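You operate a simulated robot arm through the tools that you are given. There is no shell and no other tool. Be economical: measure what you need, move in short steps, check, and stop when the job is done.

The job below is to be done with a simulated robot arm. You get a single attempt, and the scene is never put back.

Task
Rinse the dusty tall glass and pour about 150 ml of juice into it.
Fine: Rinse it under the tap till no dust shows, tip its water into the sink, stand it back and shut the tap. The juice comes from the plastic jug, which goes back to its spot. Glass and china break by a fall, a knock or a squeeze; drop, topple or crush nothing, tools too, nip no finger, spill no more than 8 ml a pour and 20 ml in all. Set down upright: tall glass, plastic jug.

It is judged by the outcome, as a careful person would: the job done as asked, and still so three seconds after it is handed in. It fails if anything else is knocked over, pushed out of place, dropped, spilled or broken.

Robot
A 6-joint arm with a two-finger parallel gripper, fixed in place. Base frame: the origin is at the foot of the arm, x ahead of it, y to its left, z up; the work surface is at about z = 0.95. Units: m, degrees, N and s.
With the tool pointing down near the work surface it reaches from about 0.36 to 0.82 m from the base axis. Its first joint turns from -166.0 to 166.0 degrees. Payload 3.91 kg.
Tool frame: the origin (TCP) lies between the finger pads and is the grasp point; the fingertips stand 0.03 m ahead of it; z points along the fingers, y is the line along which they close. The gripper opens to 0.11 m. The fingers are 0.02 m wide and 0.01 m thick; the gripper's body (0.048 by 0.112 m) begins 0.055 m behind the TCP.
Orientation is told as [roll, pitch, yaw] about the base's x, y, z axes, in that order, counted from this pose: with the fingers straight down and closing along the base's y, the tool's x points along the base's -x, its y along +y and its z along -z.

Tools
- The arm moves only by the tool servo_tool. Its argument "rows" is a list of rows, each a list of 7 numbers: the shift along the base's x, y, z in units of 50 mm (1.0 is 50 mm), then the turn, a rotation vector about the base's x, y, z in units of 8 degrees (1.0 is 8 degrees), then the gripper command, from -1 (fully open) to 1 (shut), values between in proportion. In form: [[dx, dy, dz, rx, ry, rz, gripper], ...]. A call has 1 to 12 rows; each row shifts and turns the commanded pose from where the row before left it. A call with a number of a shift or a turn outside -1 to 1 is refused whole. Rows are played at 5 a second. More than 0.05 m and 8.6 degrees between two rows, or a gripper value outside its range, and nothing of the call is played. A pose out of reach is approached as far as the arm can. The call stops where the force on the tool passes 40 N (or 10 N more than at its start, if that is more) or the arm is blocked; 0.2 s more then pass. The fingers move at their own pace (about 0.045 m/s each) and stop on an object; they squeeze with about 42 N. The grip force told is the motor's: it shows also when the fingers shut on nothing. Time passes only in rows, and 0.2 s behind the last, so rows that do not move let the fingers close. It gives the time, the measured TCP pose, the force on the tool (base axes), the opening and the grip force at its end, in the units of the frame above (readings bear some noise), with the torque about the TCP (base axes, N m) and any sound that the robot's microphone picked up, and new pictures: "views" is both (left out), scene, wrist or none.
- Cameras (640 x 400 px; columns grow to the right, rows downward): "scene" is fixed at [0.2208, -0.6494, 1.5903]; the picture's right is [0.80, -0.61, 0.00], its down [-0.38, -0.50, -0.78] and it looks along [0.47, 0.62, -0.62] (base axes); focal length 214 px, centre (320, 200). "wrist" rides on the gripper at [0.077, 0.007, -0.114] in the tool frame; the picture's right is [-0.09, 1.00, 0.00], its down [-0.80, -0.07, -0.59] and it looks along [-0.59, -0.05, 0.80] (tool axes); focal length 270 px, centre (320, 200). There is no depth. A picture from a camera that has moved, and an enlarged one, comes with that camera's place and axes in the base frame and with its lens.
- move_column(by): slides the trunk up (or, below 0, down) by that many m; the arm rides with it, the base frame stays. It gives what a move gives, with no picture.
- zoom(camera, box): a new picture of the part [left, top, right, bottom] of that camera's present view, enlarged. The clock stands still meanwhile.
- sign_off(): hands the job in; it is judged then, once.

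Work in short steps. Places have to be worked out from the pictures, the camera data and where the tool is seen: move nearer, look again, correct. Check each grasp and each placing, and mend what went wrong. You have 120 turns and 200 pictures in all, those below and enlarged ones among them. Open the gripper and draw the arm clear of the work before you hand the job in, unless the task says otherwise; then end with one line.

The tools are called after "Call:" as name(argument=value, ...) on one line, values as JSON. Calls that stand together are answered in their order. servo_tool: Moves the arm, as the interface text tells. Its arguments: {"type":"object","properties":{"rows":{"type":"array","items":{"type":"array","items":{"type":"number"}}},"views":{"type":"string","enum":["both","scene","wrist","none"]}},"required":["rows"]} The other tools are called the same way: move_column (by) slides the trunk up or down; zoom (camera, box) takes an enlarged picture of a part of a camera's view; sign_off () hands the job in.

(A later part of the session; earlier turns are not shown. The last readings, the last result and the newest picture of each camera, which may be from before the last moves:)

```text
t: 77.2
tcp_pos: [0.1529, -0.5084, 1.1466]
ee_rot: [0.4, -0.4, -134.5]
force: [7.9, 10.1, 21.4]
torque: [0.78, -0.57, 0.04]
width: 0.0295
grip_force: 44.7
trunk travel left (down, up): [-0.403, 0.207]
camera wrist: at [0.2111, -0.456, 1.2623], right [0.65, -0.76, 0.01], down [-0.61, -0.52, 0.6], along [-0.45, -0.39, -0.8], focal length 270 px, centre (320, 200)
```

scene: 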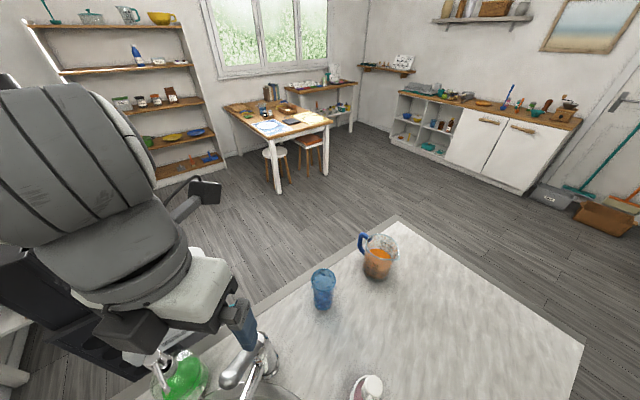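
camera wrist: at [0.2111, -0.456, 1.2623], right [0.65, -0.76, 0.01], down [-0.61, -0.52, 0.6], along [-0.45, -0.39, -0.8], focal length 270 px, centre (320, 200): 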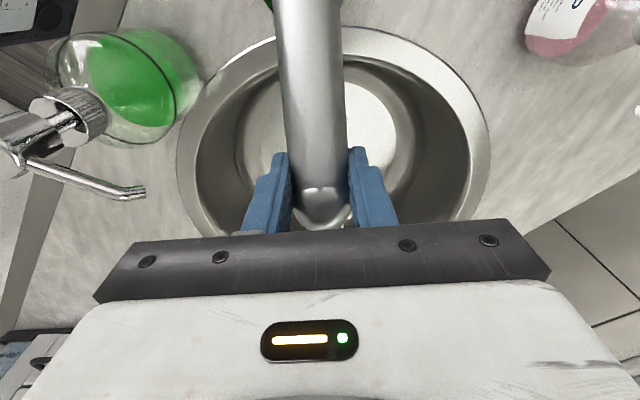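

The lever is against its stop (21 N). Releasing and rising, then checking that the stream has ceased.

Call:
servo_tool(rows=[[0, 0, 0.05, 0, 0, 0, 0.3], [0, 0, 0, 0, 0, 0, -0.2], [0, 0, 0.3, 0, 0, 0, -0.4], [0, 0, 0.8, 0, 0, 0, -1], [0, 0, 0.8, 0, 0, 0, -1], [0, 0, 0.8, 0, 0, 0, -1], [0, 0, 0.8, 0, 0, 0, -1]], views="wrist")

Call:
servo_tool(rows=[[0.34, 0.24, 0, 0, 0, 1, -1], [0.34, 0.24, 0, 0, 0, 1, -1], [0.34, 0.24, 0, 0, 0, 1, -1], [0.34, 0.24, 0, 0, 0, 1, -1], [0.34, 0.24, 0, 0, 0, 1, -1], [0.34, 0.24, 0, 0, 0, 1, -1], [0.34, 0.24, 0, 0, 0, 1, -1], [0.34, 0.24, 0, 0, 0, 1, -1], [0.34, 0.24, 0, 0, 0, 1, -1], [0.34, 0.24, 0, 0, 0, 1, -1], [0.34, 0.24, 0, 0, 0, 1, -1]])

```text
t: 78.8
tcp_pos: [0.1534, -0.5082, 1.3175]
ee_rot: [0.5, -0.3, -134.5]
force: [-1.2, -0.3, -0.4]
torque: [-0.02, -0.02, 0.02]
width: 0.1099
grip_force: 0.0
out of reach, approached as far as the arm can: row 7
trunk travel left (down, up): [-0.403, 0.207]
camera wrist: at [0.2114, -0.4559, 1.433], right [0.65, -0.76, 0.01], down [-0.61, -0.52, 0.6], along [-0.45, -0.39, -0.8], focal length 270 px, centre (320, 200)
```

wrist: 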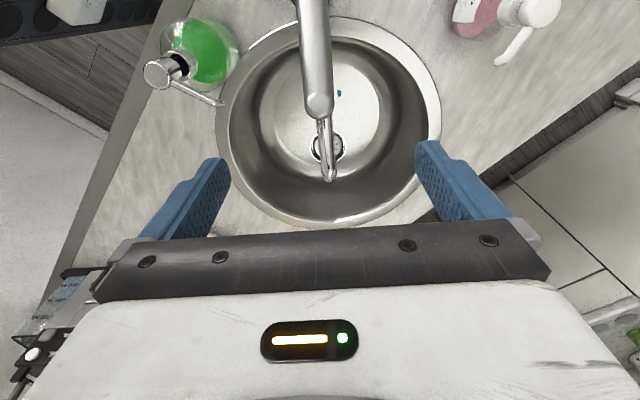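

```text
t: 81.2
tcp_pos: [0.3392, -0.3755, 1.3193]
ee_rot: [0.2, -0.2, -46.4]
force: [-1.0, 0.1, 1.3]
torque: [0.02, 0.03, 0.0]
width: 0.1102
grip_force: 0.0
trunk travel left (down, up): [-0.403, 0.207]
camera wrist: at [0.2907, -0.3142, 1.4345], right [0.78, 0.62, 0.0], down [0.5, -0.63, 0.6], along [0.37, -0.47, -0.8], focal length 270 px, centre (320, 200)
```

scene: 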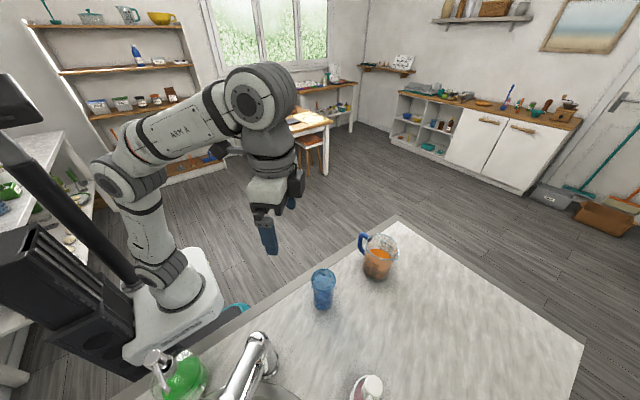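
wrist: 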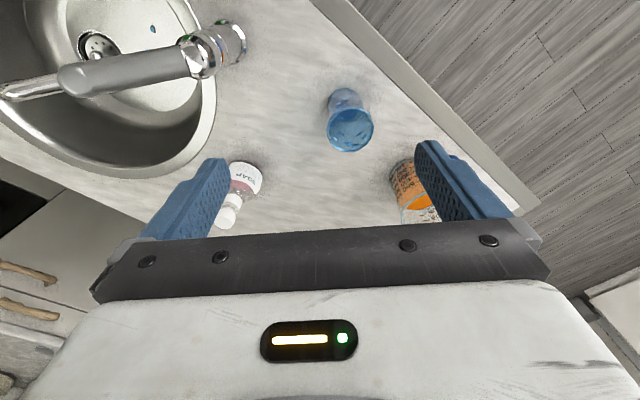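

Call:
zoom(camera="wrist", box=[0, 0, 260, 180])

Call:
zoom(camera="wrist", box=[300, 70, 460, 230])

```text
2.22 times, centred on (130, 90) of wrist
camera zoom: at [0.2907, -0.3142, 1.4345], right [0.78, 0.62, 0.0], down [0.5, -0.63, 0.6], along [0.37, -0.47, -0.8], focal length 601 px, centre (742, 444)
```

zoom: 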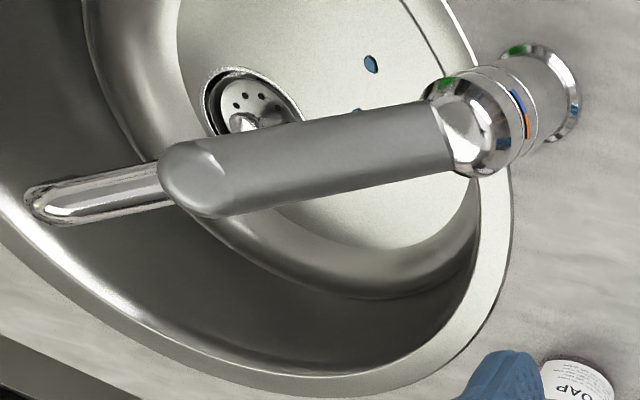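

```text
2.50 times, centred on (380, 150) of wrist
camera zoom: at [0.2907, -0.3142, 1.4345], right [0.78, 0.62, 0.0], down [0.5, -0.63, 0.6], along [0.37, -0.47, -0.8], focal length 676 px, centre (170, 325)
```

zoom: 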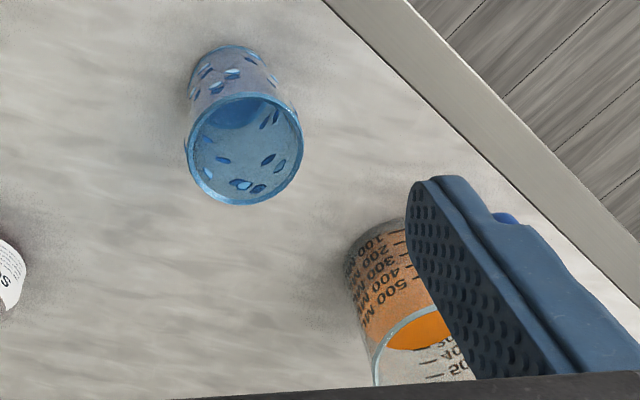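

The tap is shut: no stream, only leftover drops in the basin. Now the jug: centre ≈ (0.615,-0.445), handle towards +y at y≈-0.355. I'll go behind the handle and tilt the tool to point along -y.

Call:
servo_tool(rows=[[0.85, 0.42, 0, 0, 0, -0.91, -1], [0.85, 0.42, 0, 0, 0, -0.91, -1], [0.85, 0.42, 0, 0, 0, -0.91, -1], [0.85, 0.42, 0, 0, 0, -0.91, -1], [0.85, 0.42, 0, 0, 0, -0.91, -1], [0.85, 0.42, 0, 0, 0, -0.91, -1]], views="none")

Call:
servo_tool(rows=[[0, 0, -0.2, -0.98, 0, 0, -1], [0, 0, -0.2, -0.98, 0, 0, -1], [0, 0, -0.2, -0.98, 0, 0, -1], [0, 0, -0.2, -0.98, 0, 0, -1], [0, 0, -0.2, -0.98, 0, 0, -1], [0, 0, -0.2, -0.98, 0, 0, -1], [0, 0, -0.2, -0.98, 0, 0, -1]])

```text
t: 82.6
tcp_pos: [0.5726, -0.2377, 1.2844]
ee_rot: [0.2, -0.4, -90.3]
force: [0.4, 0.2, 0.1]
torque: [0.02, 0.0, -0.01]
width: 0.11
grip_force: 0.1
out of reach, approached as far as the arm can: row 4, 5, 6
trunk travel left (down, up): [-0.403, 0.207]
```

```text
t: 84.2
tcp_pos: [0.5733, -0.2403, 1.2168]
ee_rot: [0.5, -55.2, -90.3]
force: [0.2, 0.1, 0.4]
torque: [0.0, 0.0, 0.01]
width: 0.11
grip_force: 0.1
trunk travel left (down, up): [-0.403, 0.207]
camera wrist: at [0.58, -0.1014, 1.22], right [1.0, -0.05, 0.08], down [-0.08, 0.03, 1.0], along [-0.05, -1.0, 0.03], focal length 270 px, centre (320, 200)
```

scene: 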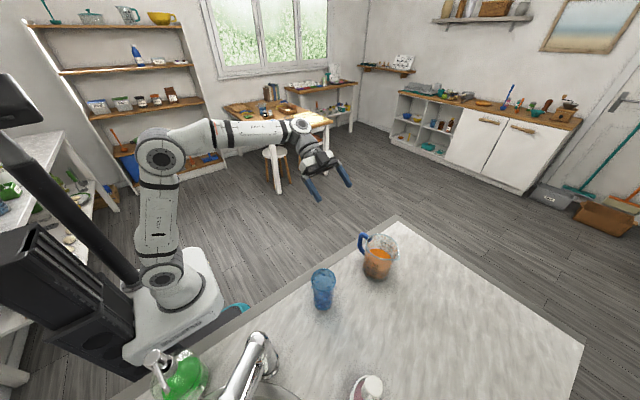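
wrist: 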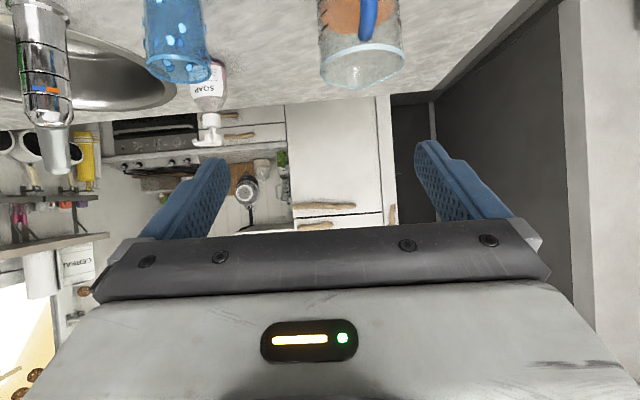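

The jug's handle is at x≈0.624. I'll go lower and line up behind it.

Call:
servo_tool(rows=[[0.33, 0, -0.6, 0, 0, 0, -1], [0.33, 0, -0.6, 0, 0, 0, -1], [0.34, 0, -0.6, 0, 0, 0, -1], [0, 0, -0.4, 0, 0, 0, -1]])

Call:
zoom(camera="wrist", box=[220, 0, 480, 220])

```text
t: 85.2
tcp_pos: [0.6262, -0.2405, 1.1062]
ee_rot: [0.6, -55.0, -90.4]
force: [-0.5, -0.6, -0.4]
torque: [-0.01, -0.04, 0.03]
width: 0.1101
grip_force: 0.1
trunk travel left (down, up): [-0.403, 0.207]
camera wrist: at [0.6315, -0.1021, 1.1095], right [1.0, -0.05, 0.08], down [-0.08, 0.03, 1.0], along [-0.05, -1.0, 0.03], focal length 270 px, centre (320, 200)
```

scene: 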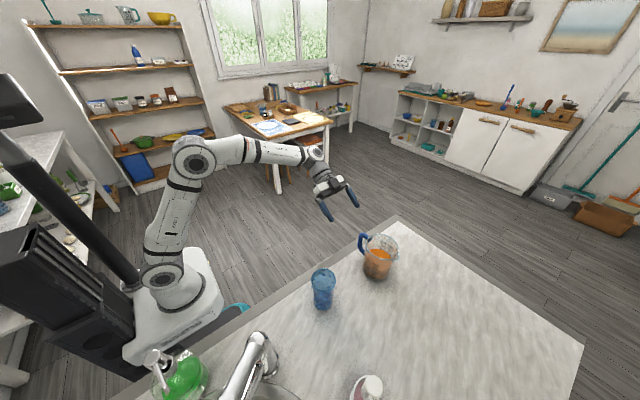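
wrist: 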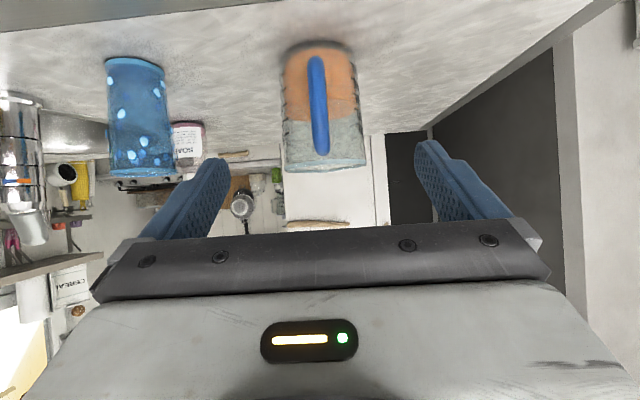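

```text
1.82 times, centred on (350, 110) of wrist
camera zoom: at [0.6315, -0.1021, 1.1095], right [1.0, -0.05, 0.08], down [-0.08, 0.03, 1.0], along [-0.05, -1.0, 0.03], focal length 491 px, centre (266, 364)
```

zoom: 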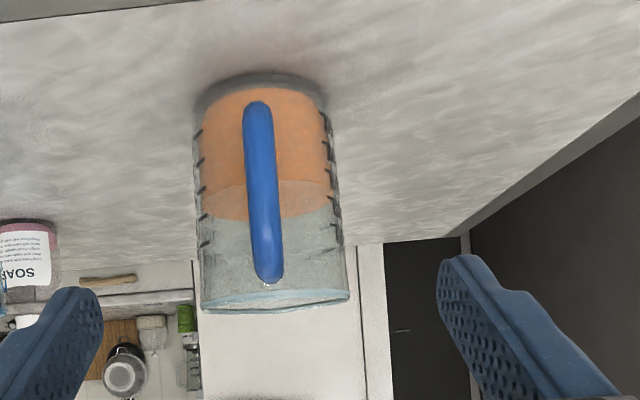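

The handle spans z 0.987–1.072 at x≈0.624, with the bar at y≈-0.353. Moving in so the pads straddle its upper part.

Call:
servo_tool(rows=[[-0.007, -0.47, -0.244, 0, 0, 0, -1], [-0.007, -0.47, -0.244, 0, 0, 0, -1], [-0.007, -0.47, -0.244, 0, 0, 0, -1], [-0.007, -0.47, -0.244, 0, 0, 0, -1], [-0.007, -0.45, -0.244, 0, 0, 0, -0.7]])

Call:
zoom(camera="scene", box=[300, 200, 440, 300])

```text
t: 86.4
tcp_pos: [0.6231, -0.3582, 1.0463]
ee_rot: [0.4, -55.1, -90.3]
force: [0.6, 0.2, -0.3]
torque: [-0.02, 0.0, -0.03]
width: 0.0933
grip_force: 0.1
trunk travel left (down, up): [-0.403, 0.207]
camera wrist: at [0.6286, -0.2193, 1.0501], right [1.0, -0.05, 0.08], down [-0.07, 0.03, 1.0], along [-0.05, -1.0, 0.03], focal length 270 px, centre (320, 200)
```

scene: 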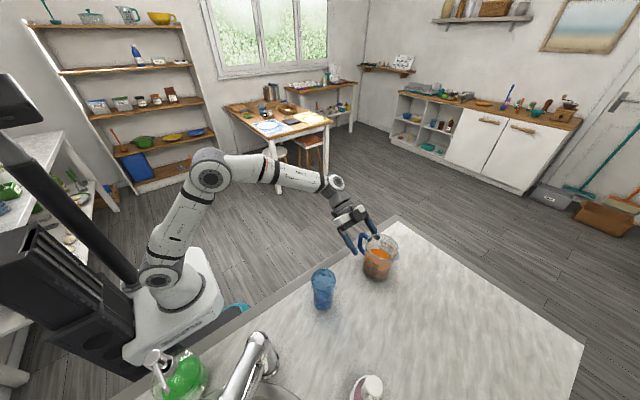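
wrist: 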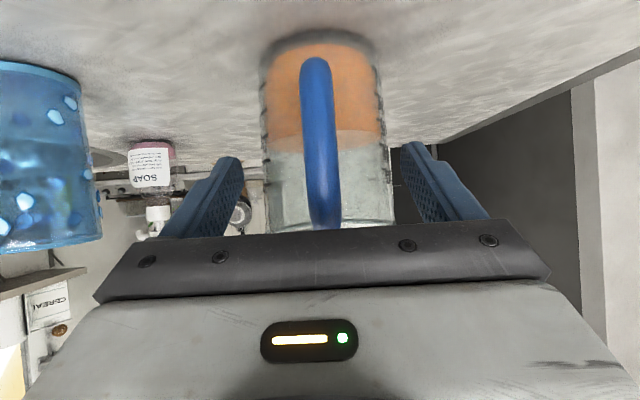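

```text
4.00 times, centred on (370, 250) of scene
camera zoom: at [0.2208, -0.6494, 1.5903], right [0.8, -0.61, 0.0], down [-0.38, -0.5, -0.78], along [0.47, 0.62, -0.62], focal length 858 px, centre (120, 0)
```

zoom: 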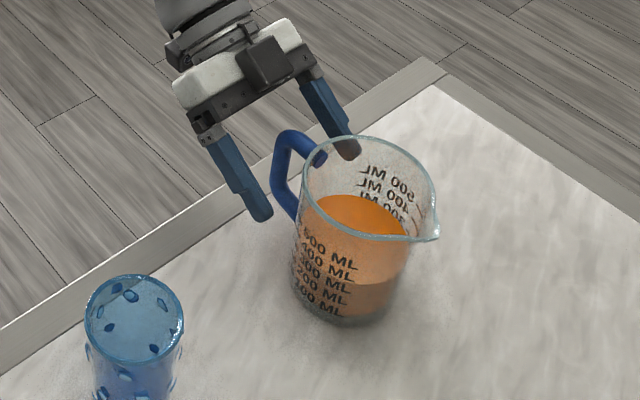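

The fingers straddle the handle with clearance. Closing.

Call:
servo_tool(rows=[[0.02, 0, 0, 0, 0, 0, -0.2], [0, 0, 0, 0, 0, 0, 0.2], [0, 0, 0, 0, 0, 0, 0.6], [0, 0, 0, 0, 0, 0, 1], [0, 0, 0, 0, 0, 0, 1], [0, 0, 0, 0, 0, 0, 1]], views="wrist")

Call:
zoom(camera="scene", box=[300, 200, 440, 300])

```text
t: 87.8
tcp_pos: [0.6229, -0.357, 1.0459]
ee_rot: [0.4, -55.1, -90.4]
force: [0.2, 0.8, 2.8]
torque: [0.02, 0.18, -0.04]
width: 0.0155
grip_force: 42.1
trunk travel left (down, up): [-0.403, 0.207]
camera wrist: at [0.6285, -0.2183, 1.0499], right [1.0, -0.05, 0.08], down [-0.08, 0.03, 1.0], along [-0.05, -1.0, 0.03], focal length 270 px, centre (320, 200)
```

wrist: 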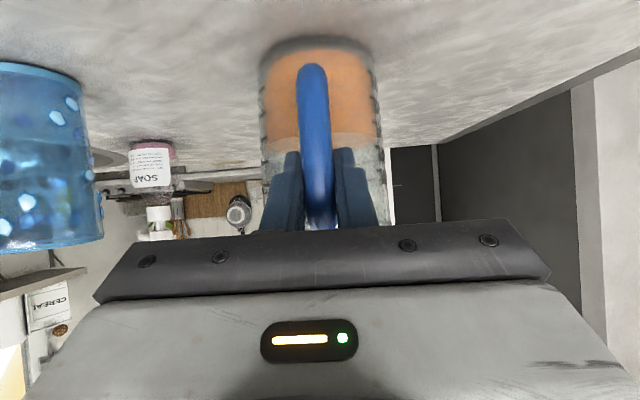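

```text
4.00 times, centred on (370, 250) of scene
camera zoom: at [0.2208, -0.6494, 1.5903], right [0.8, -0.61, 0.0], down [-0.38, -0.5, -0.78], along [0.47, 0.62, -0.62], focal length 858 px, centre (120, 0)
```

zoom: 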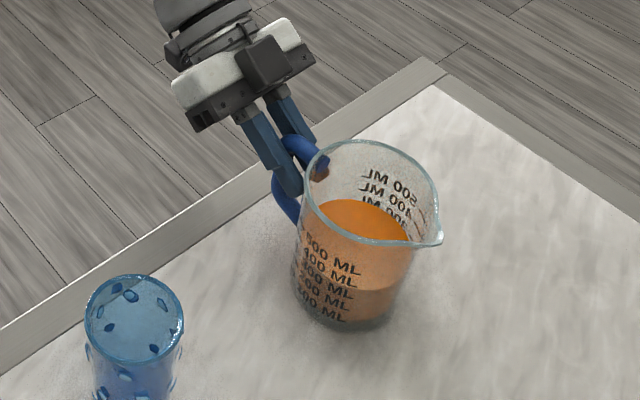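

The handle is gripped (0.0155 m). I'll lift 2 cm and check for sag.

Call:
servo_tool(rows=[[0, 0, 0.1, 0, 0, 0, 1], [0, 0, 0.15, 0, 0, 0, 1], [0, 0, 0.15, 0, 0, 0, 1], [0, 0, 0, 0, 0, 0, 1], [0, 0, 0, 0, 0, 0, 1]], views="wrist")

Call:
zoom(camera="scene", box=[300, 200, 440, 300])

```text
t: 89.0
tcp_pos: [0.6224, -0.3558, 1.0653]
ee_rot: [0.4, -55.1, -90.2]
force: [0.4, 0.2, -4.0]
torque: [0.28, 0.02, -0.01]
width: 0.0152
grip_force: 41.5
trunk travel left (down, up): [-0.403, 0.207]
camera wrist: at [0.6291, -0.2179, 1.0697], right [1.0, -0.05, 0.08], down [-0.08, 0.03, 1.0], along [-0.05, -1.0, 0.03], focal length 270 px, centre (320, 200)
```

wrist: 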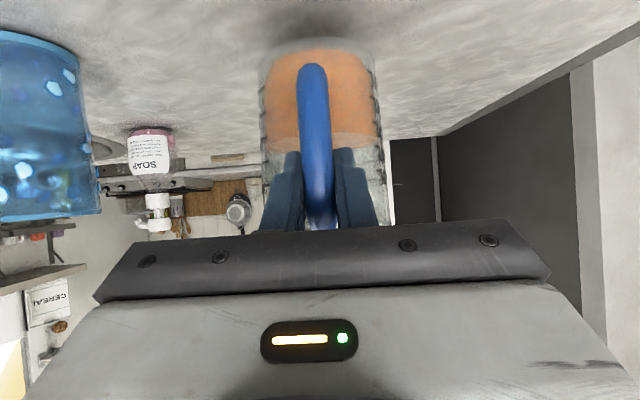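

```text
4.00 times, centred on (370, 250) of scene
camera zoom: at [0.2208, -0.6494, 1.5903], right [0.8, -0.61, 0.0], down [-0.38, -0.5, -0.78], along [0.47, 0.62, -0.62], focal length 858 px, centre (120, 0)
```

zoom: 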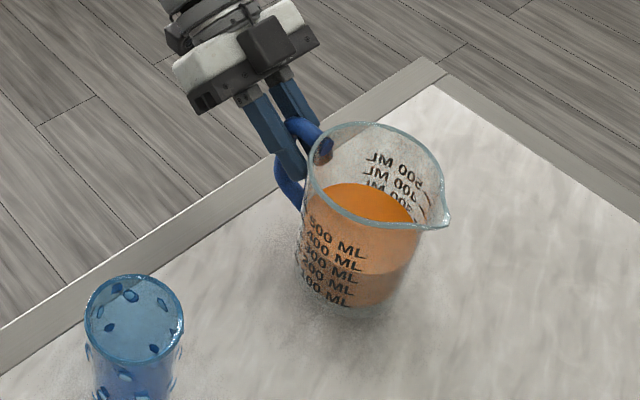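

Held firmly, no sag (≈4 N). I'll lift with the trunk, which also gives more room for the pouring posture.

Call:
move_column(by=0.15)

Call:
servo_tool(rows=[[0, 0.1, 0.15, 0.5, 0, 0, 1], [0, 0.1, 0.15, 0.6, 0, 0, 1], [0, 0.1, 0.15, 0.6, 0, 0, 1], [0, 0.1, 0.15, 0.6, 0, 0, 1], [0, 0.1, 0.15, 0.6, 0, 0, 1], [0, 0.1, 0.15, 0.6, 0, 0, 1], [0, 0, 0.15, 0.6, 0, 0, 1], [0, 0, 0.15, 0.5, 0, 0, 1]])

```text
t: 90.8
tcp_pos: [0.6236, -0.3566, 1.2157]
ee_rot: [0.4, -55.0, -90.3]
force: [0.5, 0.7, -4.5]
torque: [0.23, 0.0, 0.01]
width: 0.0152
grip_force: 42.1
trunk travel left (down, up): [-0.553, 0.057]
```

```text
t: 92.6
tcp_pos: [0.6229, -0.3271, 1.2777]
ee_rot: [0.3, -18.1, -90.2]
force: [0.9, -0.6, -5.0]
torque: [0.08, 0.01, 0.02]
width: 0.0148
grip_force: 42.1
trunk travel left (down, up): [-0.553, 0.057]
camera wrist: at [0.6286, -0.2179, 1.3631], right [1.0, -0.09, 0.03], down [-0.08, -0.57, 0.81], along [-0.05, -0.81, -0.58], focal length 270 px, centre (320, 200)
```

scene: 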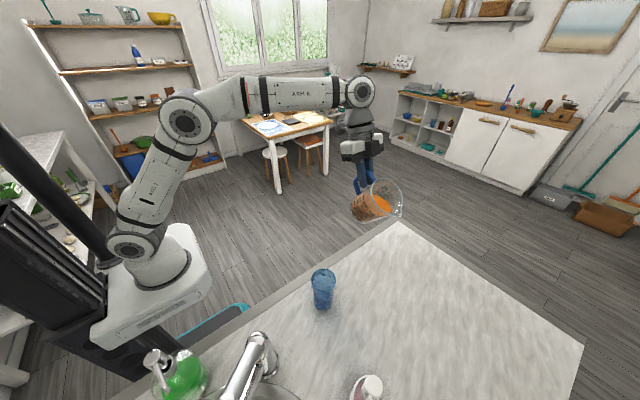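
wrist: 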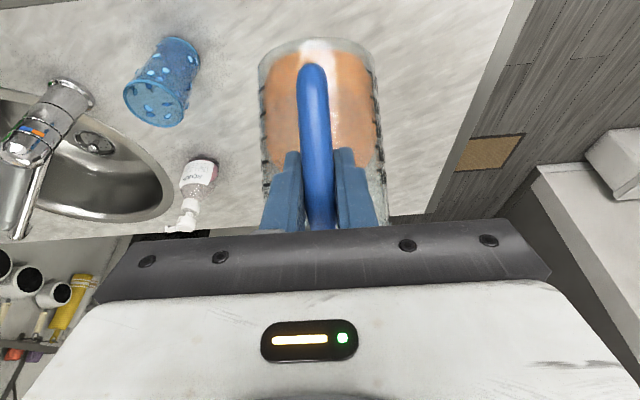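

Call:
zoom(camera="scene", box=[300, 130, 440, 240])

```text
3.64 times, centred on (370, 185) of scene
camera zoom: at [0.2208, -0.6494, 1.5903], right [0.8, -0.61, 0.0], down [-0.38, -0.5, -0.78], along [0.47, 0.62, -0.62], focal length 780 px, centre (138, 254)
```

zoom: 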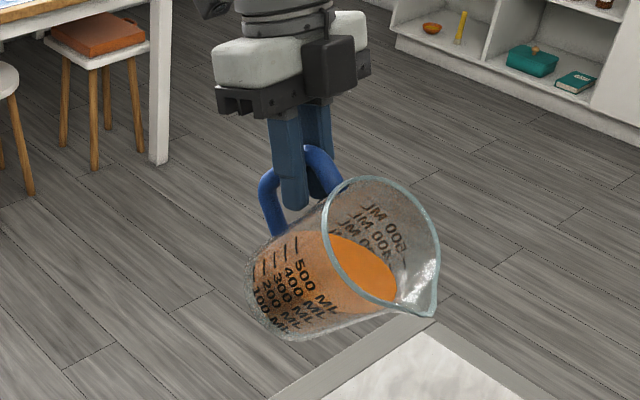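

At 37° tilt the lip is where my model predicts (x≈TCP-0.005, fwd 0.14, up 0.042 in jug frame). Now carrying it over towards the glass at a safe height.

Call:
servo_tool(rows=[[-0.25, 0.08, 0.05, 0, 0, 0, 1], [-0.45, 0.13, 0.05, 0, 0, 0, 1], [-0.5, 0.13, 0.05, 0, 0, 0, 1], [-0.5, 0.13, 0.05, 0, 0, 0, 1], [-0.5, 0.13, 0.05, 0, 0, 0, 1], [-0.5, 0.13, 0.05, 0, 0, 0, 1], [-0.5, 0.13, 0.05, 0, 0, 0, 1], [-0.45, 0.13, 0.05, 0, 0, 0, 1], [-0.3, 0.1, 0.05, 0, 0, 0, 1], [-0.19, 0.05, 0, 0, 0, 0, 1]])

Call:
zoom(camera="scene", box=[250, 190, 410, 320])

```text
t: 94.8
tcp_pos: [0.4145, -0.2713, 1.2999]
ee_rot: [0.4, -18.3, -90.1]
force: [-0.7, 0.2, -4.1]
torque: [0.12, 0.04, 0.01]
width: 0.0152
grip_force: 41.7
trunk travel left (down, up): [-0.553, 0.057]
camera wrist: at [0.421, -0.1614, 1.3863], right [1.0, -0.09, 0.03], down [-0.08, -0.57, 0.82], along [-0.05, -0.81, -0.58], focal length 270 px, centre (320, 200)
```

scene: 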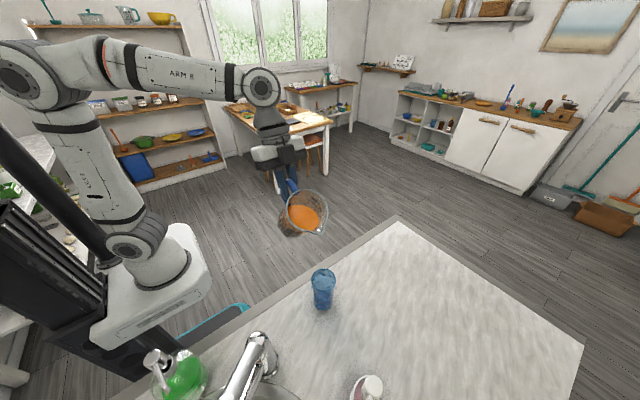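
wrist: 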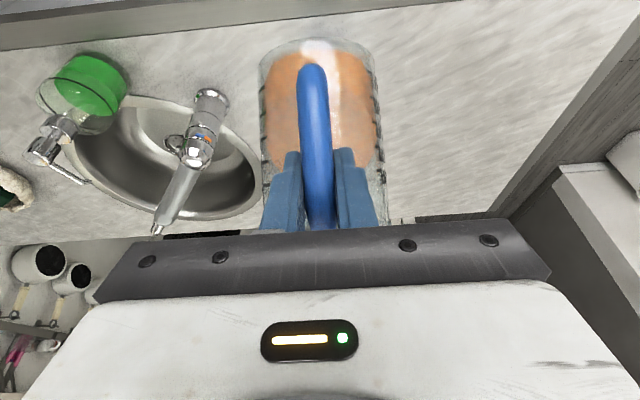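

```text
3.08 times, centred on (330, 255) of scene
camera zoom: at [0.2208, -0.6494, 1.5903], right [0.8, -0.61, 0.0], down [-0.38, -0.5, -0.78], along [0.47, 0.62, -0.62], focal length 660 px, centre (289, 31)
```

zoom: 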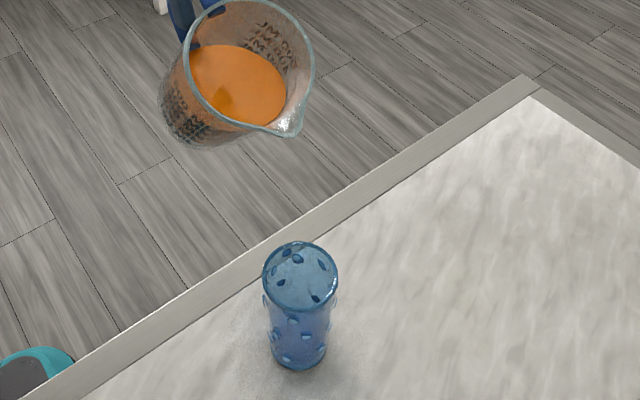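

Triangulating, the glass rim centre is about (0.415,-0.406) at z≈1.08. I'll lower while tilting to about 52°, just short of pouring, with the lip above the glass.

Call:
servo_tool(rows=[[0.02, -0.04, -0.3, 0.375, 0, 0, 1], [0.02, -0.04, -0.3, 0.375, 0, 0, 1], [0.02, -0.04, -0.3, 0.375, 0, 0, 1], [0.02, -0.04, -0.3, 0.375, 0, 0, 1], [0.02, -0.04, -0.3, 0.375, 0, 0, 1]], views="none")

Call:
zoom(camera="scene", box=[250, 190, 410, 320])

```text
t: 96.0
tcp_pos: [0.4209, -0.2804, 1.2228]
ee_rot: [0.2, -3.3, -90.3]
force: [0.7, -0.5, -5.2]
torque: [0.03, -0.01, 0.02]
width: 0.015
grip_force: 41.8
trunk travel left (down, up): [-0.553, 0.057]
```

```text
3.08 times, centred on (330, 255) of scene
camera zoom: at [0.2208, -0.6494, 1.5903], right [0.8, -0.61, 0.0], down [-0.38, -0.5, -0.78], along [0.47, 0.62, -0.62], focal length 660 px, centre (289, 31)
```

zoom: 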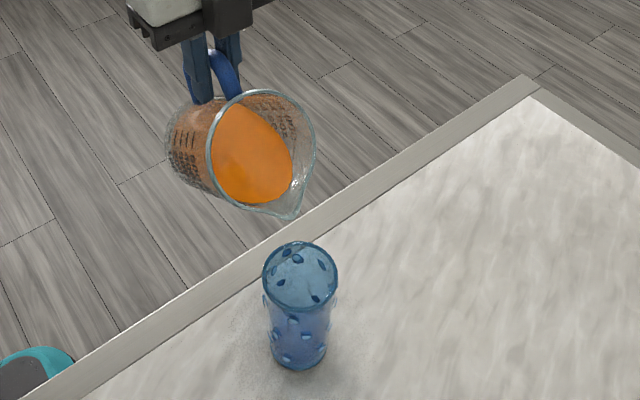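

The lip is about 17 mm behind the glass centre and slightly right. I'll correct, lower a little and tilt to 57°.

Call:
servo_tool(rows=[[-0.033, -0.094, -0.07, 0.21, 0, 0, 1], [-0.033, -0.094, -0.07, 0.21, 0, 0, 1], [-0.033, -0.094, -0.07, 0.21, 0, 0, 1]], views="none")

Call:
zoom(camera="scene", box=[270, 220, 380, 320])

```text
t: 96.8
tcp_pos: [0.4161, -0.2929, 1.2128]
ee_rot: [0.3, 1.7, -90.2]
force: [0.2, -0.4, -3.6]
torque: [-0.04, 0.0, -0.03]
width: 0.0151
grip_force: 42.0
trunk travel left (down, up): [-0.553, 0.057]
```

```text
4.00 times, centred on (325, 270) of scene
camera zoom: at [0.2208, -0.6494, 1.5903], right [0.8, -0.61, 0.0], down [-0.38, -0.5, -0.78], along [0.47, 0.62, -0.62], focal length 858 px, centre (300, -80)
```

zoom: 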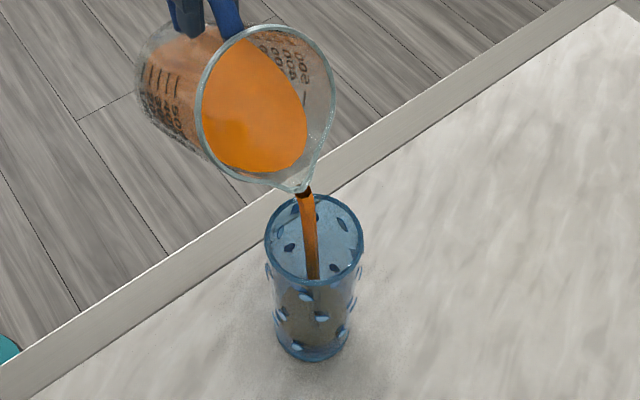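

It is pouring straight into the glass. I'll hold and watch the level.

Call:
servo_tool(rows=[[0, 0, 0, 0, 0, 0, 1], [0, 0, 0, 0, 0, 0, 1]], views="none")

Call:
zoom(camera="scene", box=[270, 220, 380, 320])

```text
t: 97.4
tcp_pos: [0.4153, -0.2925, 1.2129]
ee_rot: [0.1, 1.7, -90.1]
force: [0.1, -0.9, -3.4]
torque: [0.02, -0.01, -0.01]
width: 0.0148
grip_force: 42.0
trunk travel left (down, up): [-0.553, 0.057]
```

```text
4.00 times, centred on (325, 270) of scene
camera zoom: at [0.2208, -0.6494, 1.5903], right [0.8, -0.61, 0.0], down [-0.38, -0.5, -0.78], along [0.47, 0.62, -0.62], focal length 858 px, centre (300, -80)
```

zoom: 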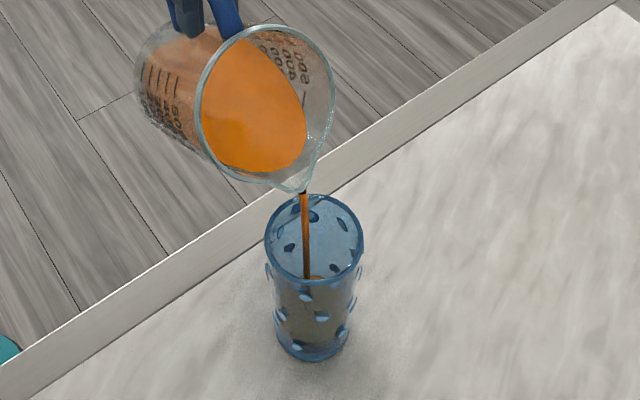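

The flow is tailing off at this angle. I'll tilt a further 3° with compensation and see.

Call:
servo_tool(rows=[[0, -0.055, 0.057, 0.19, 0, 0, 1], [0, -0.055, 0.057, 0.19, 0, 0, 1], [0, 0, 0, 0, 0, 0, 1], [0, 0, 0, 0, 0, 0, 1], [0, 0, 0, 0, 0, 0, 1]], views="none")

Call:
zoom(camera="scene", box=[280, 230, 360, 315])

```text
t: 98.6
tcp_pos: [0.4165, -0.2991, 1.2194]
ee_rot: [0.2, 4.8, -90.0]
force: [-0.2, 0.4, -4.0]
torque: [-0.02, -0.02, 0.02]
width: 0.0152
grip_force: 41.5
trunk travel left (down, up): [-0.553, 0.057]
```

```text
4.71 times, centred on (320, 272) of scene
camera zoom: at [0.2208, -0.6494, 1.5903], right [0.8, -0.61, 0.0], down [-0.38, -0.5, -0.78], along [0.47, 0.62, -0.62], focal length 1009 px, centre (320, -141)
```

zoom: 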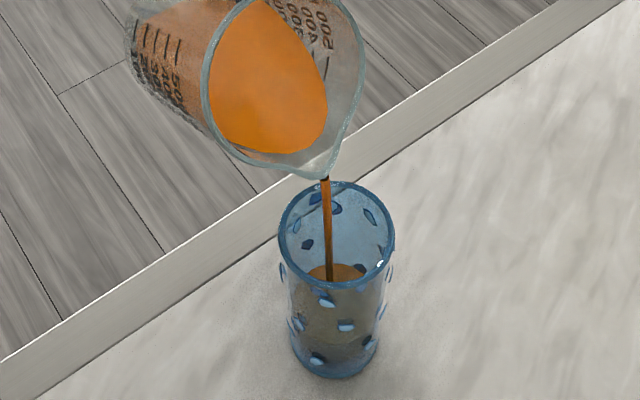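

Surface is visible now, roughly a third up the glass (~85–90 ml by my estimate). Tilting another 3°.

Call:
servo_tool(rows=[[0, -0.055, 0.057, 0.19, 0, 0, 1], [0, -0.055, 0.057, 0.19, 0, 0, 1], [0, 0, 0, 0, 0, 0, 1], [0, 0, 0, 0, 0, 0, 1], [0, 0, 0, 0, 0, 0, 1]], views="none")

Call:
zoom(camera="scene", box=[280, 230, 360, 315])

```text
t: 99.8
tcp_pos: [0.4158, -0.3053, 1.2245]
ee_rot: [0.2, 7.8, -90.2]
force: [-0.1, 0.7, -3.2]
torque: [-0.06, -0.03, 0.03]
width: 0.0152
grip_force: 42.6
trunk travel left (down, up): [-0.553, 0.057]
```

```text
4.71 times, centred on (320, 272) of scene
camera zoom: at [0.2208, -0.6494, 1.5903], right [0.8, -0.61, 0.0], down [-0.38, -0.5, -0.78], along [0.47, 0.62, -0.62], focal length 1009 px, centre (320, -141)
```

zoom: 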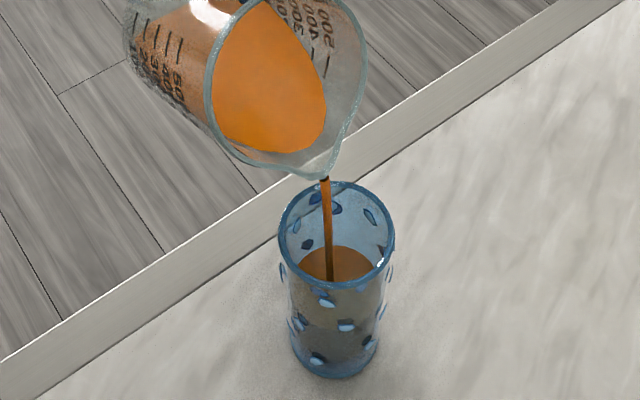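

The level is now about z≈1.017, roughly 140 ml and still running, so I'll tilt back promptly with the lip kept over the glass.

Call:
servo_tool(rows=[[0, 0.16, 0, -0.8, 0, 0, 1], [0, 0.16, 0, -0.8, 0, 0, 1], [0, 0.1, 0.1, -0.6, 0, 0, 1], [0, 0, 0.1, 0, 0, 0, 1], [0, 0, 0, 0, 0, 0, 1]], views="none")

Call:
zoom(camera="scene", box=[280, 230, 360, 315])

```text
t: 101.0
tcp_pos: [0.415, -0.2838, 1.236]
ee_rot: [0.2, -9.7, -90.2]
force: [-0.4, 0.5, -2.9]
torque: [0.01, 0.02, -0.03]
width: 0.0149
grip_force: 42.7
trunk travel left (down, up): [-0.553, 0.057]
```

```text
4.71 times, centred on (320, 272) of scene
camera zoom: at [0.2208, -0.6494, 1.5903], right [0.8, -0.61, 0.0], down [-0.38, -0.5, -0.78], along [0.47, 0.62, -0.62], focal length 1009 px, centre (320, -141)
```

zoom: 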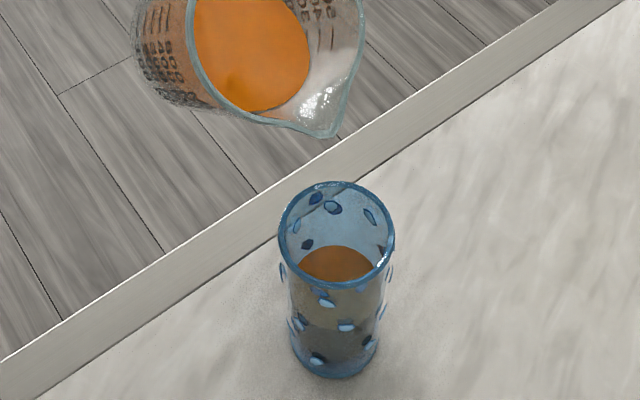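

The pour stopped cleanly. I'll raise the jug and carry it back towards its spot, where I can read its level upright.

Call:
servo_tool(rows=[[0, 0, 0.6, -0.3, 0, 0, 1], [0, 0, 0.7, -0.3, 0, 0, 1], [0.3, -0.08, 0, -0.3, 0, 0, 1], [0.5, -0.1, 0, 0, 0, 0, 1], [0.5, -0.1, 0, 0, 0, 0, 1], [0.5, -0.1, 0, 0, 0, 0, 1], [0.5, -0.1, 0, 0, 0, 0, 1], [0.5, -0.1, 0, -0.4, 0, 0, 1], [0.5, -0.1, 0, -0.5, 0, 0, 1], [0.5, -0.1, 0, -0.5, 0, 0, 1], [0.36, -0.1, 0, -0.6, 0, 0, 1], [0, 0, 0, -0.6, 0, 0, 1]], views="none")

Call:
servo_tool(rows=[[0, -0.1, -0.2, -0.6, 0, 0, 1], [0, -0.1, -0.2, -0.6, 0, 0, 1], [0, -0.1, -0.2, -0.6, 0, 0, 1], [0, 0, 0, -0.36, 0, 0, 1], [0, 0, 0, 0, 0, 0, 1]], views="both")

Call:
zoom(camera="wrist", box=[220, 0, 440, 230])

Call:
zoom(camera="scene", box=[280, 130, 440, 320])

```text
t: 103.6
tcp_pos: [0.6245, -0.3284, 1.3006]
ee_rot: [0.4, -37.8, -90.4]
force: [0.1, 0.2, -2.5]
torque: [0.15, -0.01, -0.02]
width: 0.015
grip_force: 42.1
trunk travel left (down, up): [-0.553, 0.057]
```

```text
t: 104.8
tcp_pos: [0.6231, -0.3425, 1.2686]
ee_rot: [0.4, -55.1, -90.3]
force: [0.5, -0.9, -3.5]
torque: [0.22, 0.0, -0.01]
width: 0.0152
grip_force: 42.1
trunk travel left (down, up): [-0.553, 0.057]
camera wrist: at [0.6298, -0.2044, 1.2726], right [1.0, -0.05, 0.08], down [-0.08, 0.03, 1.0], along [-0.05, -1.0, 0.03], focal length 270 px, centre (320, 200)
```

scene: 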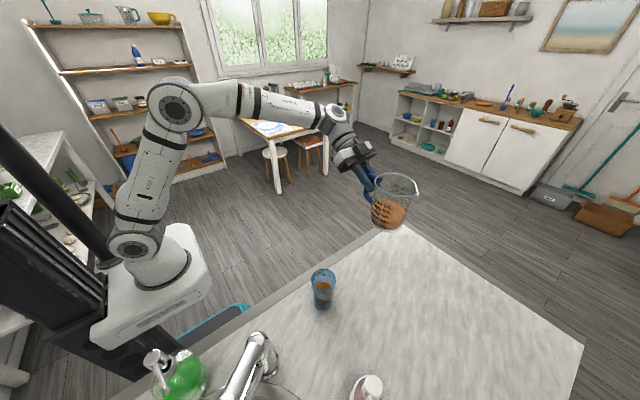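
wrist: 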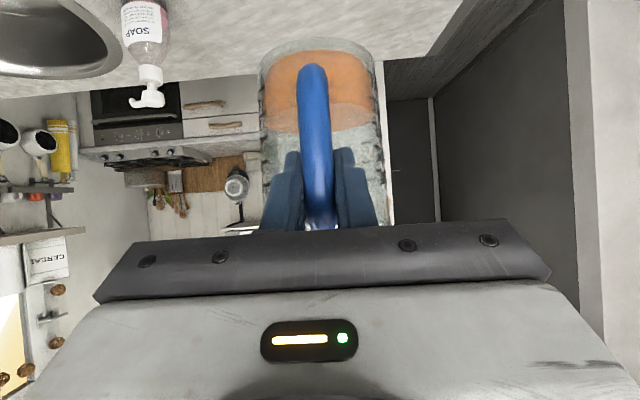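

```text
1.74 times, centred on (330, 115) of wrist
camera zoom: at [0.6298, -0.2044, 1.2726], right [1.0, -0.05, 0.08], down [-0.08, 0.03, 1.0], along [-0.05, -1.0, 0.03], focal length 470 px, centre (303, 348)
```

zoom: 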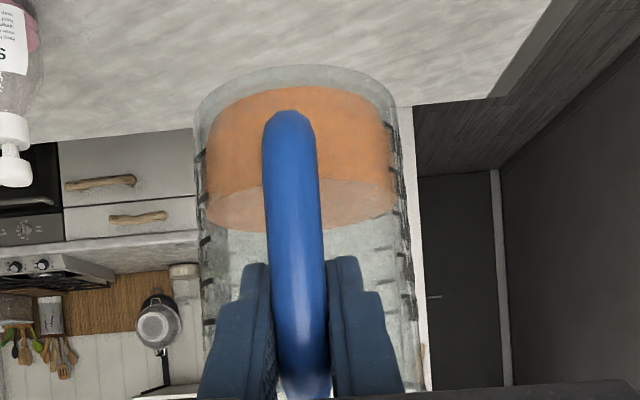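

```text
2.11 times, centred on (360, 225) of scene
camera zoom: at [0.2208, -0.6494, 1.5903], right [0.8, -0.61, 0.0], down [-0.38, -0.5, -0.78], along [0.47, 0.62, -0.62], focal length 452 px, centre (236, 147)
```

zoom: 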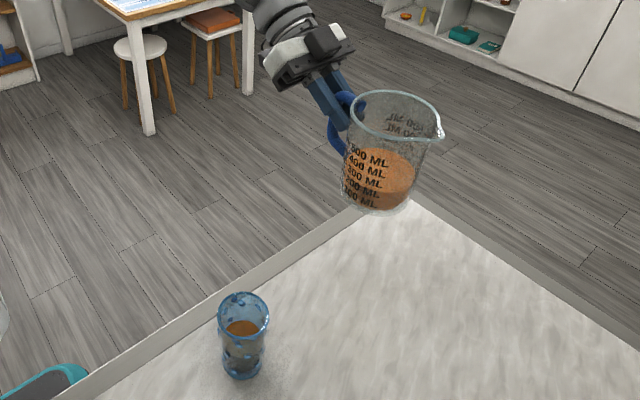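

I'll zoom closer on both levels to judge the amount before setting the jug down.

Call:
zoom(camera="wrist", box=[250, 30, 350, 160])

Call:
zoom(camera="scene", box=[300, 260, 345, 315])

Call:
zoom(camera="scene", box=[355, 165, 430, 240])

```text
3.08 times, centred on (300, 95) of wrist
camera zoom: at [0.6298, -0.2044, 1.2726], right [1.0, -0.05, 0.08], down [-0.08, 0.03, 1.0], along [-0.05, -1.0, 0.03], focal length 832 px, centre (382, 523)
```

zoom: 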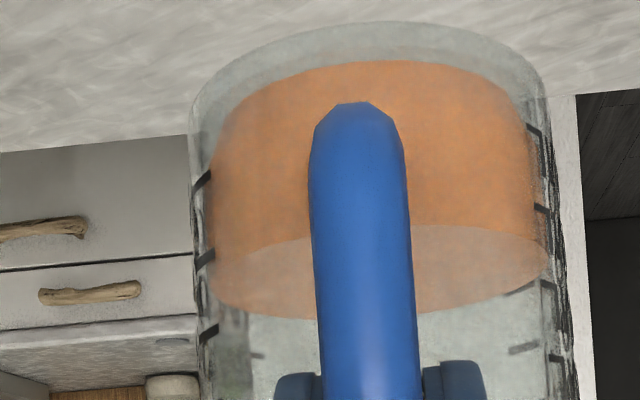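

```text
7.27 times, centred on (322, 288) of scene
camera zoom: at [0.2208, -0.6494, 1.5903], right [0.8, -0.61, 0.0], down [-0.38, -0.5, -0.78], along [0.47, 0.62, -0.62], focal length 1560 px, centre (302, -436)
```

zoom: 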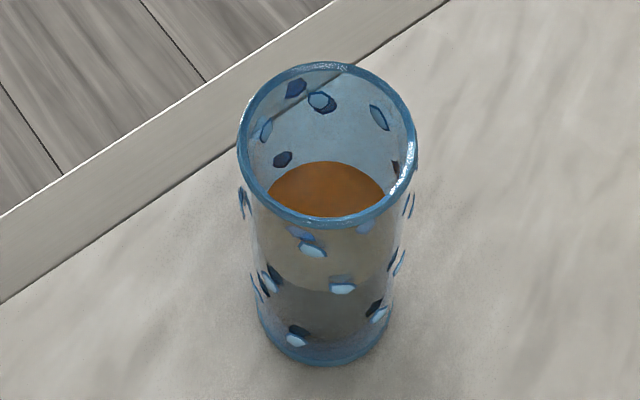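

```text
5.33 times, centred on (392, 202) of scene
camera zoom: at [0.2208, -0.6494, 1.5903], right [0.8, -0.61, 0.0], down [-0.38, -0.5, -0.78], along [0.47, 0.62, -0.62], focal length 1144 px, centre (-67, 187)
```

zoom: 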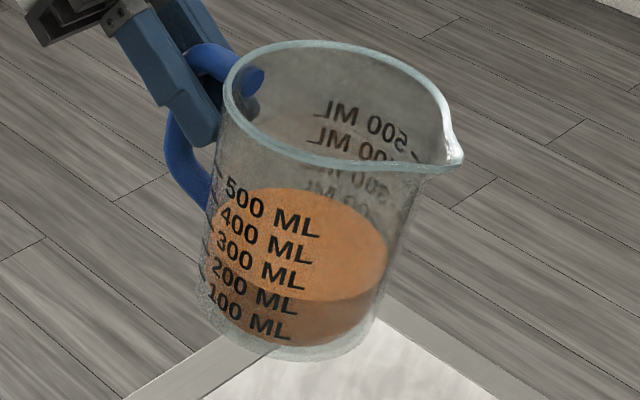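

Estimates differ (≈110–150 ml), so I'll average some weight readings while the jug hangs still.

Call:
servo_tool(rows=[[0, 0, 0, 0, 0, 0, 1]], views="none")

Call:
servo_tool(rows=[[0, 0, 0, 0, 0, 0, 1]], views="none")

Call:
servo_tool(rows=[[0, 0, 0, 0, 0, 0, 1]], views="none")

Call:
servo_tool(rows=[[0, 0, 0, 0, 0, 0, 1]], views="none")

Call:
servo_tool(rows=[[0, 0, 0, 0, 0, 0, 1]], views="none")

Call:
servo_tool(rows=[[0, 0, 0, 0, 0, 0, 1]], views="none")

```text
t: 105.2
tcp_pos: [0.6246, -0.3423, 1.2697]
ee_rot: [0.5, -55.1, -90.3]
force: [-0.2, 0.6, -2.2]
torque: [0.17, -0.02, -0.02]
width: 0.0147
grip_force: 41.7
trunk travel left (down, up): [-0.553, 0.057]
```

```text
t: 105.6
tcp_pos: [0.6227, -0.3435, 1.2698]
ee_rot: [0.4, -55.2, -90.2]
force: [0.5, -0.9, -3.9]
torque: [0.18, 0.01, 0.02]
width: 0.0151
grip_force: 42.3
trunk travel left (down, up): [-0.553, 0.057]
```

```text
t: 106.0
tcp_pos: [0.6234, -0.3436, 1.2698]
ee_rot: [0.4, -55.1, -90.3]
force: [-0.6, 0.1, -2.7]
torque: [0.2, 0.03, -0.02]
width: 0.0148
grip_force: 41.9
trunk travel left (down, up): [-0.553, 0.057]
```

```text
t: 106.4
tcp_pos: [0.6232, -0.3434, 1.2698]
ee_rot: [0.4, -55.1, -90.3]
force: [1.1, 0.1, -2.9]
torque: [0.18, -0.02, -0.02]
width: 0.015
grip_force: 41.7
trunk travel left (down, up): [-0.553, 0.057]
```

```text
t: 106.8
tcp_pos: [0.6243, -0.3427, 1.2701]
ee_rot: [0.5, -55.1, -90.4]
force: [-0.2, -0.4, -3.3]
torque: [0.16, 0.0, 0.01]
width: 0.0148
grip_force: 41.6
trunk travel left (down, up): [-0.553, 0.057]
```

```text
t: 107.2
tcp_pos: [0.6232, -0.3433, 1.2697]
ee_rot: [0.5, -55.1, -90.4]
force: [-0.3, -0.6, -2.8]
torque: [0.17, 0.01, 0.0]
width: 0.0152
grip_force: 42.1
trunk travel left (down, up): [-0.553, 0.057]
```

Combining visual levels and weight I judge about 115–130 ml, so a small top-up of ~25–30 ml is right. I'll go back to the glass along the same path.

Call:
servo_tool(rows=[[0, 0.04, 0.08, 0.5, 0, 0, 1], [0, 0.04, 0.08, 0.6, 0, 0, 1], [0, 0.04, 0.08, 0.6, 0, 0, 1], [0, 0.04, 0.08, 0.6, 0, 0, 1], [0, 0.04, 0.08, 0.6, 0, 0, 1], [0, 0.04, 0.08, 0.6, 0, 0, 1], [0, 0.04, 0.08, 0.6, 0, 0, 1], [0, 0.04, 0.08, 0.5, 0, 0, 1]], views="none")

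Call:
servo_tool(rows=[[-0.25, 0.08, 0, 0, 0, 0, 1], [-0.45, 0.13, 0, 0, 0, 0, 1], [-0.5, 0.13, 0, 0, 0, 0, 1], [-0.5, 0.13, 0, 0, 0, 0, 1], [-0.5, 0.13, 0, 0, 0, 0, 1], [-0.5, 0.13, 0, 0, 0, 0, 1], [-0.5, 0.13, 0, 0, 0, 0, 1], [-0.45, 0.13, 0, 0, 0, 0, 1], [-0.3, 0.1, 0, 0, 0, 0, 1], [-0.17, 0.05, 0, 0, 0, 0, 1]], views="scene")

```text
t: 109.0
tcp_pos: [0.6227, -0.3279, 1.3031]
ee_rot: [0.2, -18.2, -90.2]
force: [0.1, -0.4, -2.5]
torque: [0.06, -0.03, -0.01]
width: 0.0148
grip_force: 41.7
trunk travel left (down, up): [-0.553, 0.057]
```

```text
t: 111.2
tcp_pos: [0.4186, -0.2697, 1.3027]
ee_rot: [0.3, -18.3, -90.2]
force: [0.7, -0.7, -3.3]
torque: [0.09, 0.0, 0.02]
width: 0.015
grip_force: 41.8
trunk travel left (down, up): [-0.553, 0.057]
```

scene: 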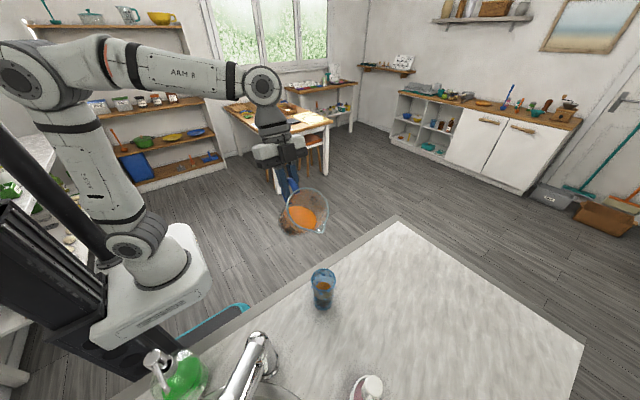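

Call:
servo_tool(rows=[[-0.008, -0.077, -0.25, 0.417, 0, 0, 1], [-0.008, -0.077, -0.3, 0.417, 0, 0, 1], [-0.008, -0.077, -0.3, 0.417, 0, 0, 1], [-0.008, -0.077, -0.3, 0.417, 0, 0, 1], [-0.008, -0.077, -0.3, 0.417, 0, 0, 1], [-0.008, -0.077, -0.3, 0.417, 0, 0, 1], [0, -0.055, 0.055, 0.19, 0, 0, 1], [0, -0.055, 0.055, 0.19, 0, 0, 1]], views="none")

Call:
zoom(camera="scene", box=[280, 230, 360, 315])

```text
t: 113.0
tcp_pos: [0.4146, -0.2999, 1.2199]
ee_rot: [0.1, 4.9, -90.3]
force: [0.4, 0.6, -2.8]
torque: [0.03, 0.01, 0.0]
width: 0.0149
grip_force: 41.7
trunk travel left (down, up): [-0.553, 0.057]
```

```text
4.71 times, centred on (320, 272) of scene
camera zoom: at [0.2208, -0.6494, 1.5903], right [0.8, -0.61, 0.0], down [-0.38, -0.5, -0.78], along [0.47, 0.62, -0.62], focal length 1009 px, centre (320, -141)
```

zoom: 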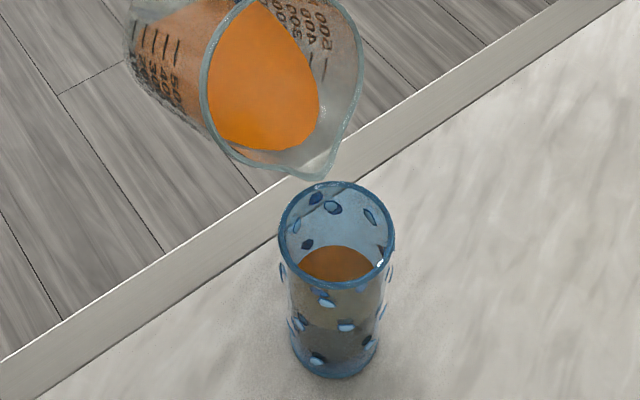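

Aligned, not yet flowing at 60°. Tilting to about 64°.

Call:
servo_tool(rows=[[0.02, -0.055, 0.055, 0.19, 0, 0, 1], [0, -0.055, 0.057, 0.19, 0, 0, 1], [0, -0.037, 0.037, 0.125, 0, 0, 1], [0, 0, 0, 0, 0, 0, 1]], views="none")

Call:
zoom(camera="scene", box=[280, 230, 360, 315])

```text
t: 114.0
tcp_pos: [0.4175, -0.3066, 1.2267]
ee_rot: [0.1, 8.9, -90.3]
force: [-0.6, 0.5, -3.1]
torque: [-0.01, -0.02, 0.01]
width: 0.015
grip_force: 42.3
trunk travel left (down, up): [-0.553, 0.057]
```

```text
4.71 times, centred on (320, 272) of scene
camera zoom: at [0.2208, -0.6494, 1.5903], right [0.8, -0.61, 0.0], down [-0.38, -0.5, -0.78], along [0.47, 0.62, -0.62], focal length 1009 px, centre (320, -141)
```

zoom: 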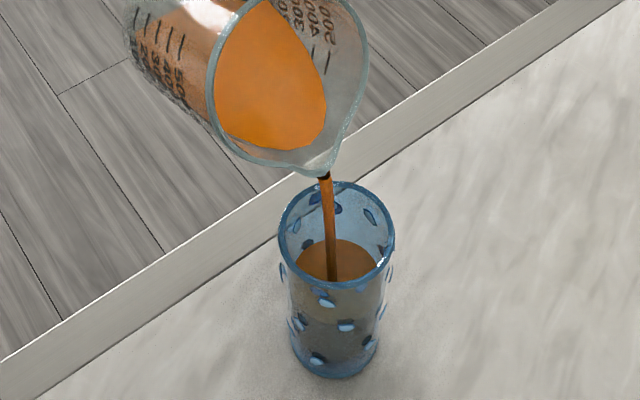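

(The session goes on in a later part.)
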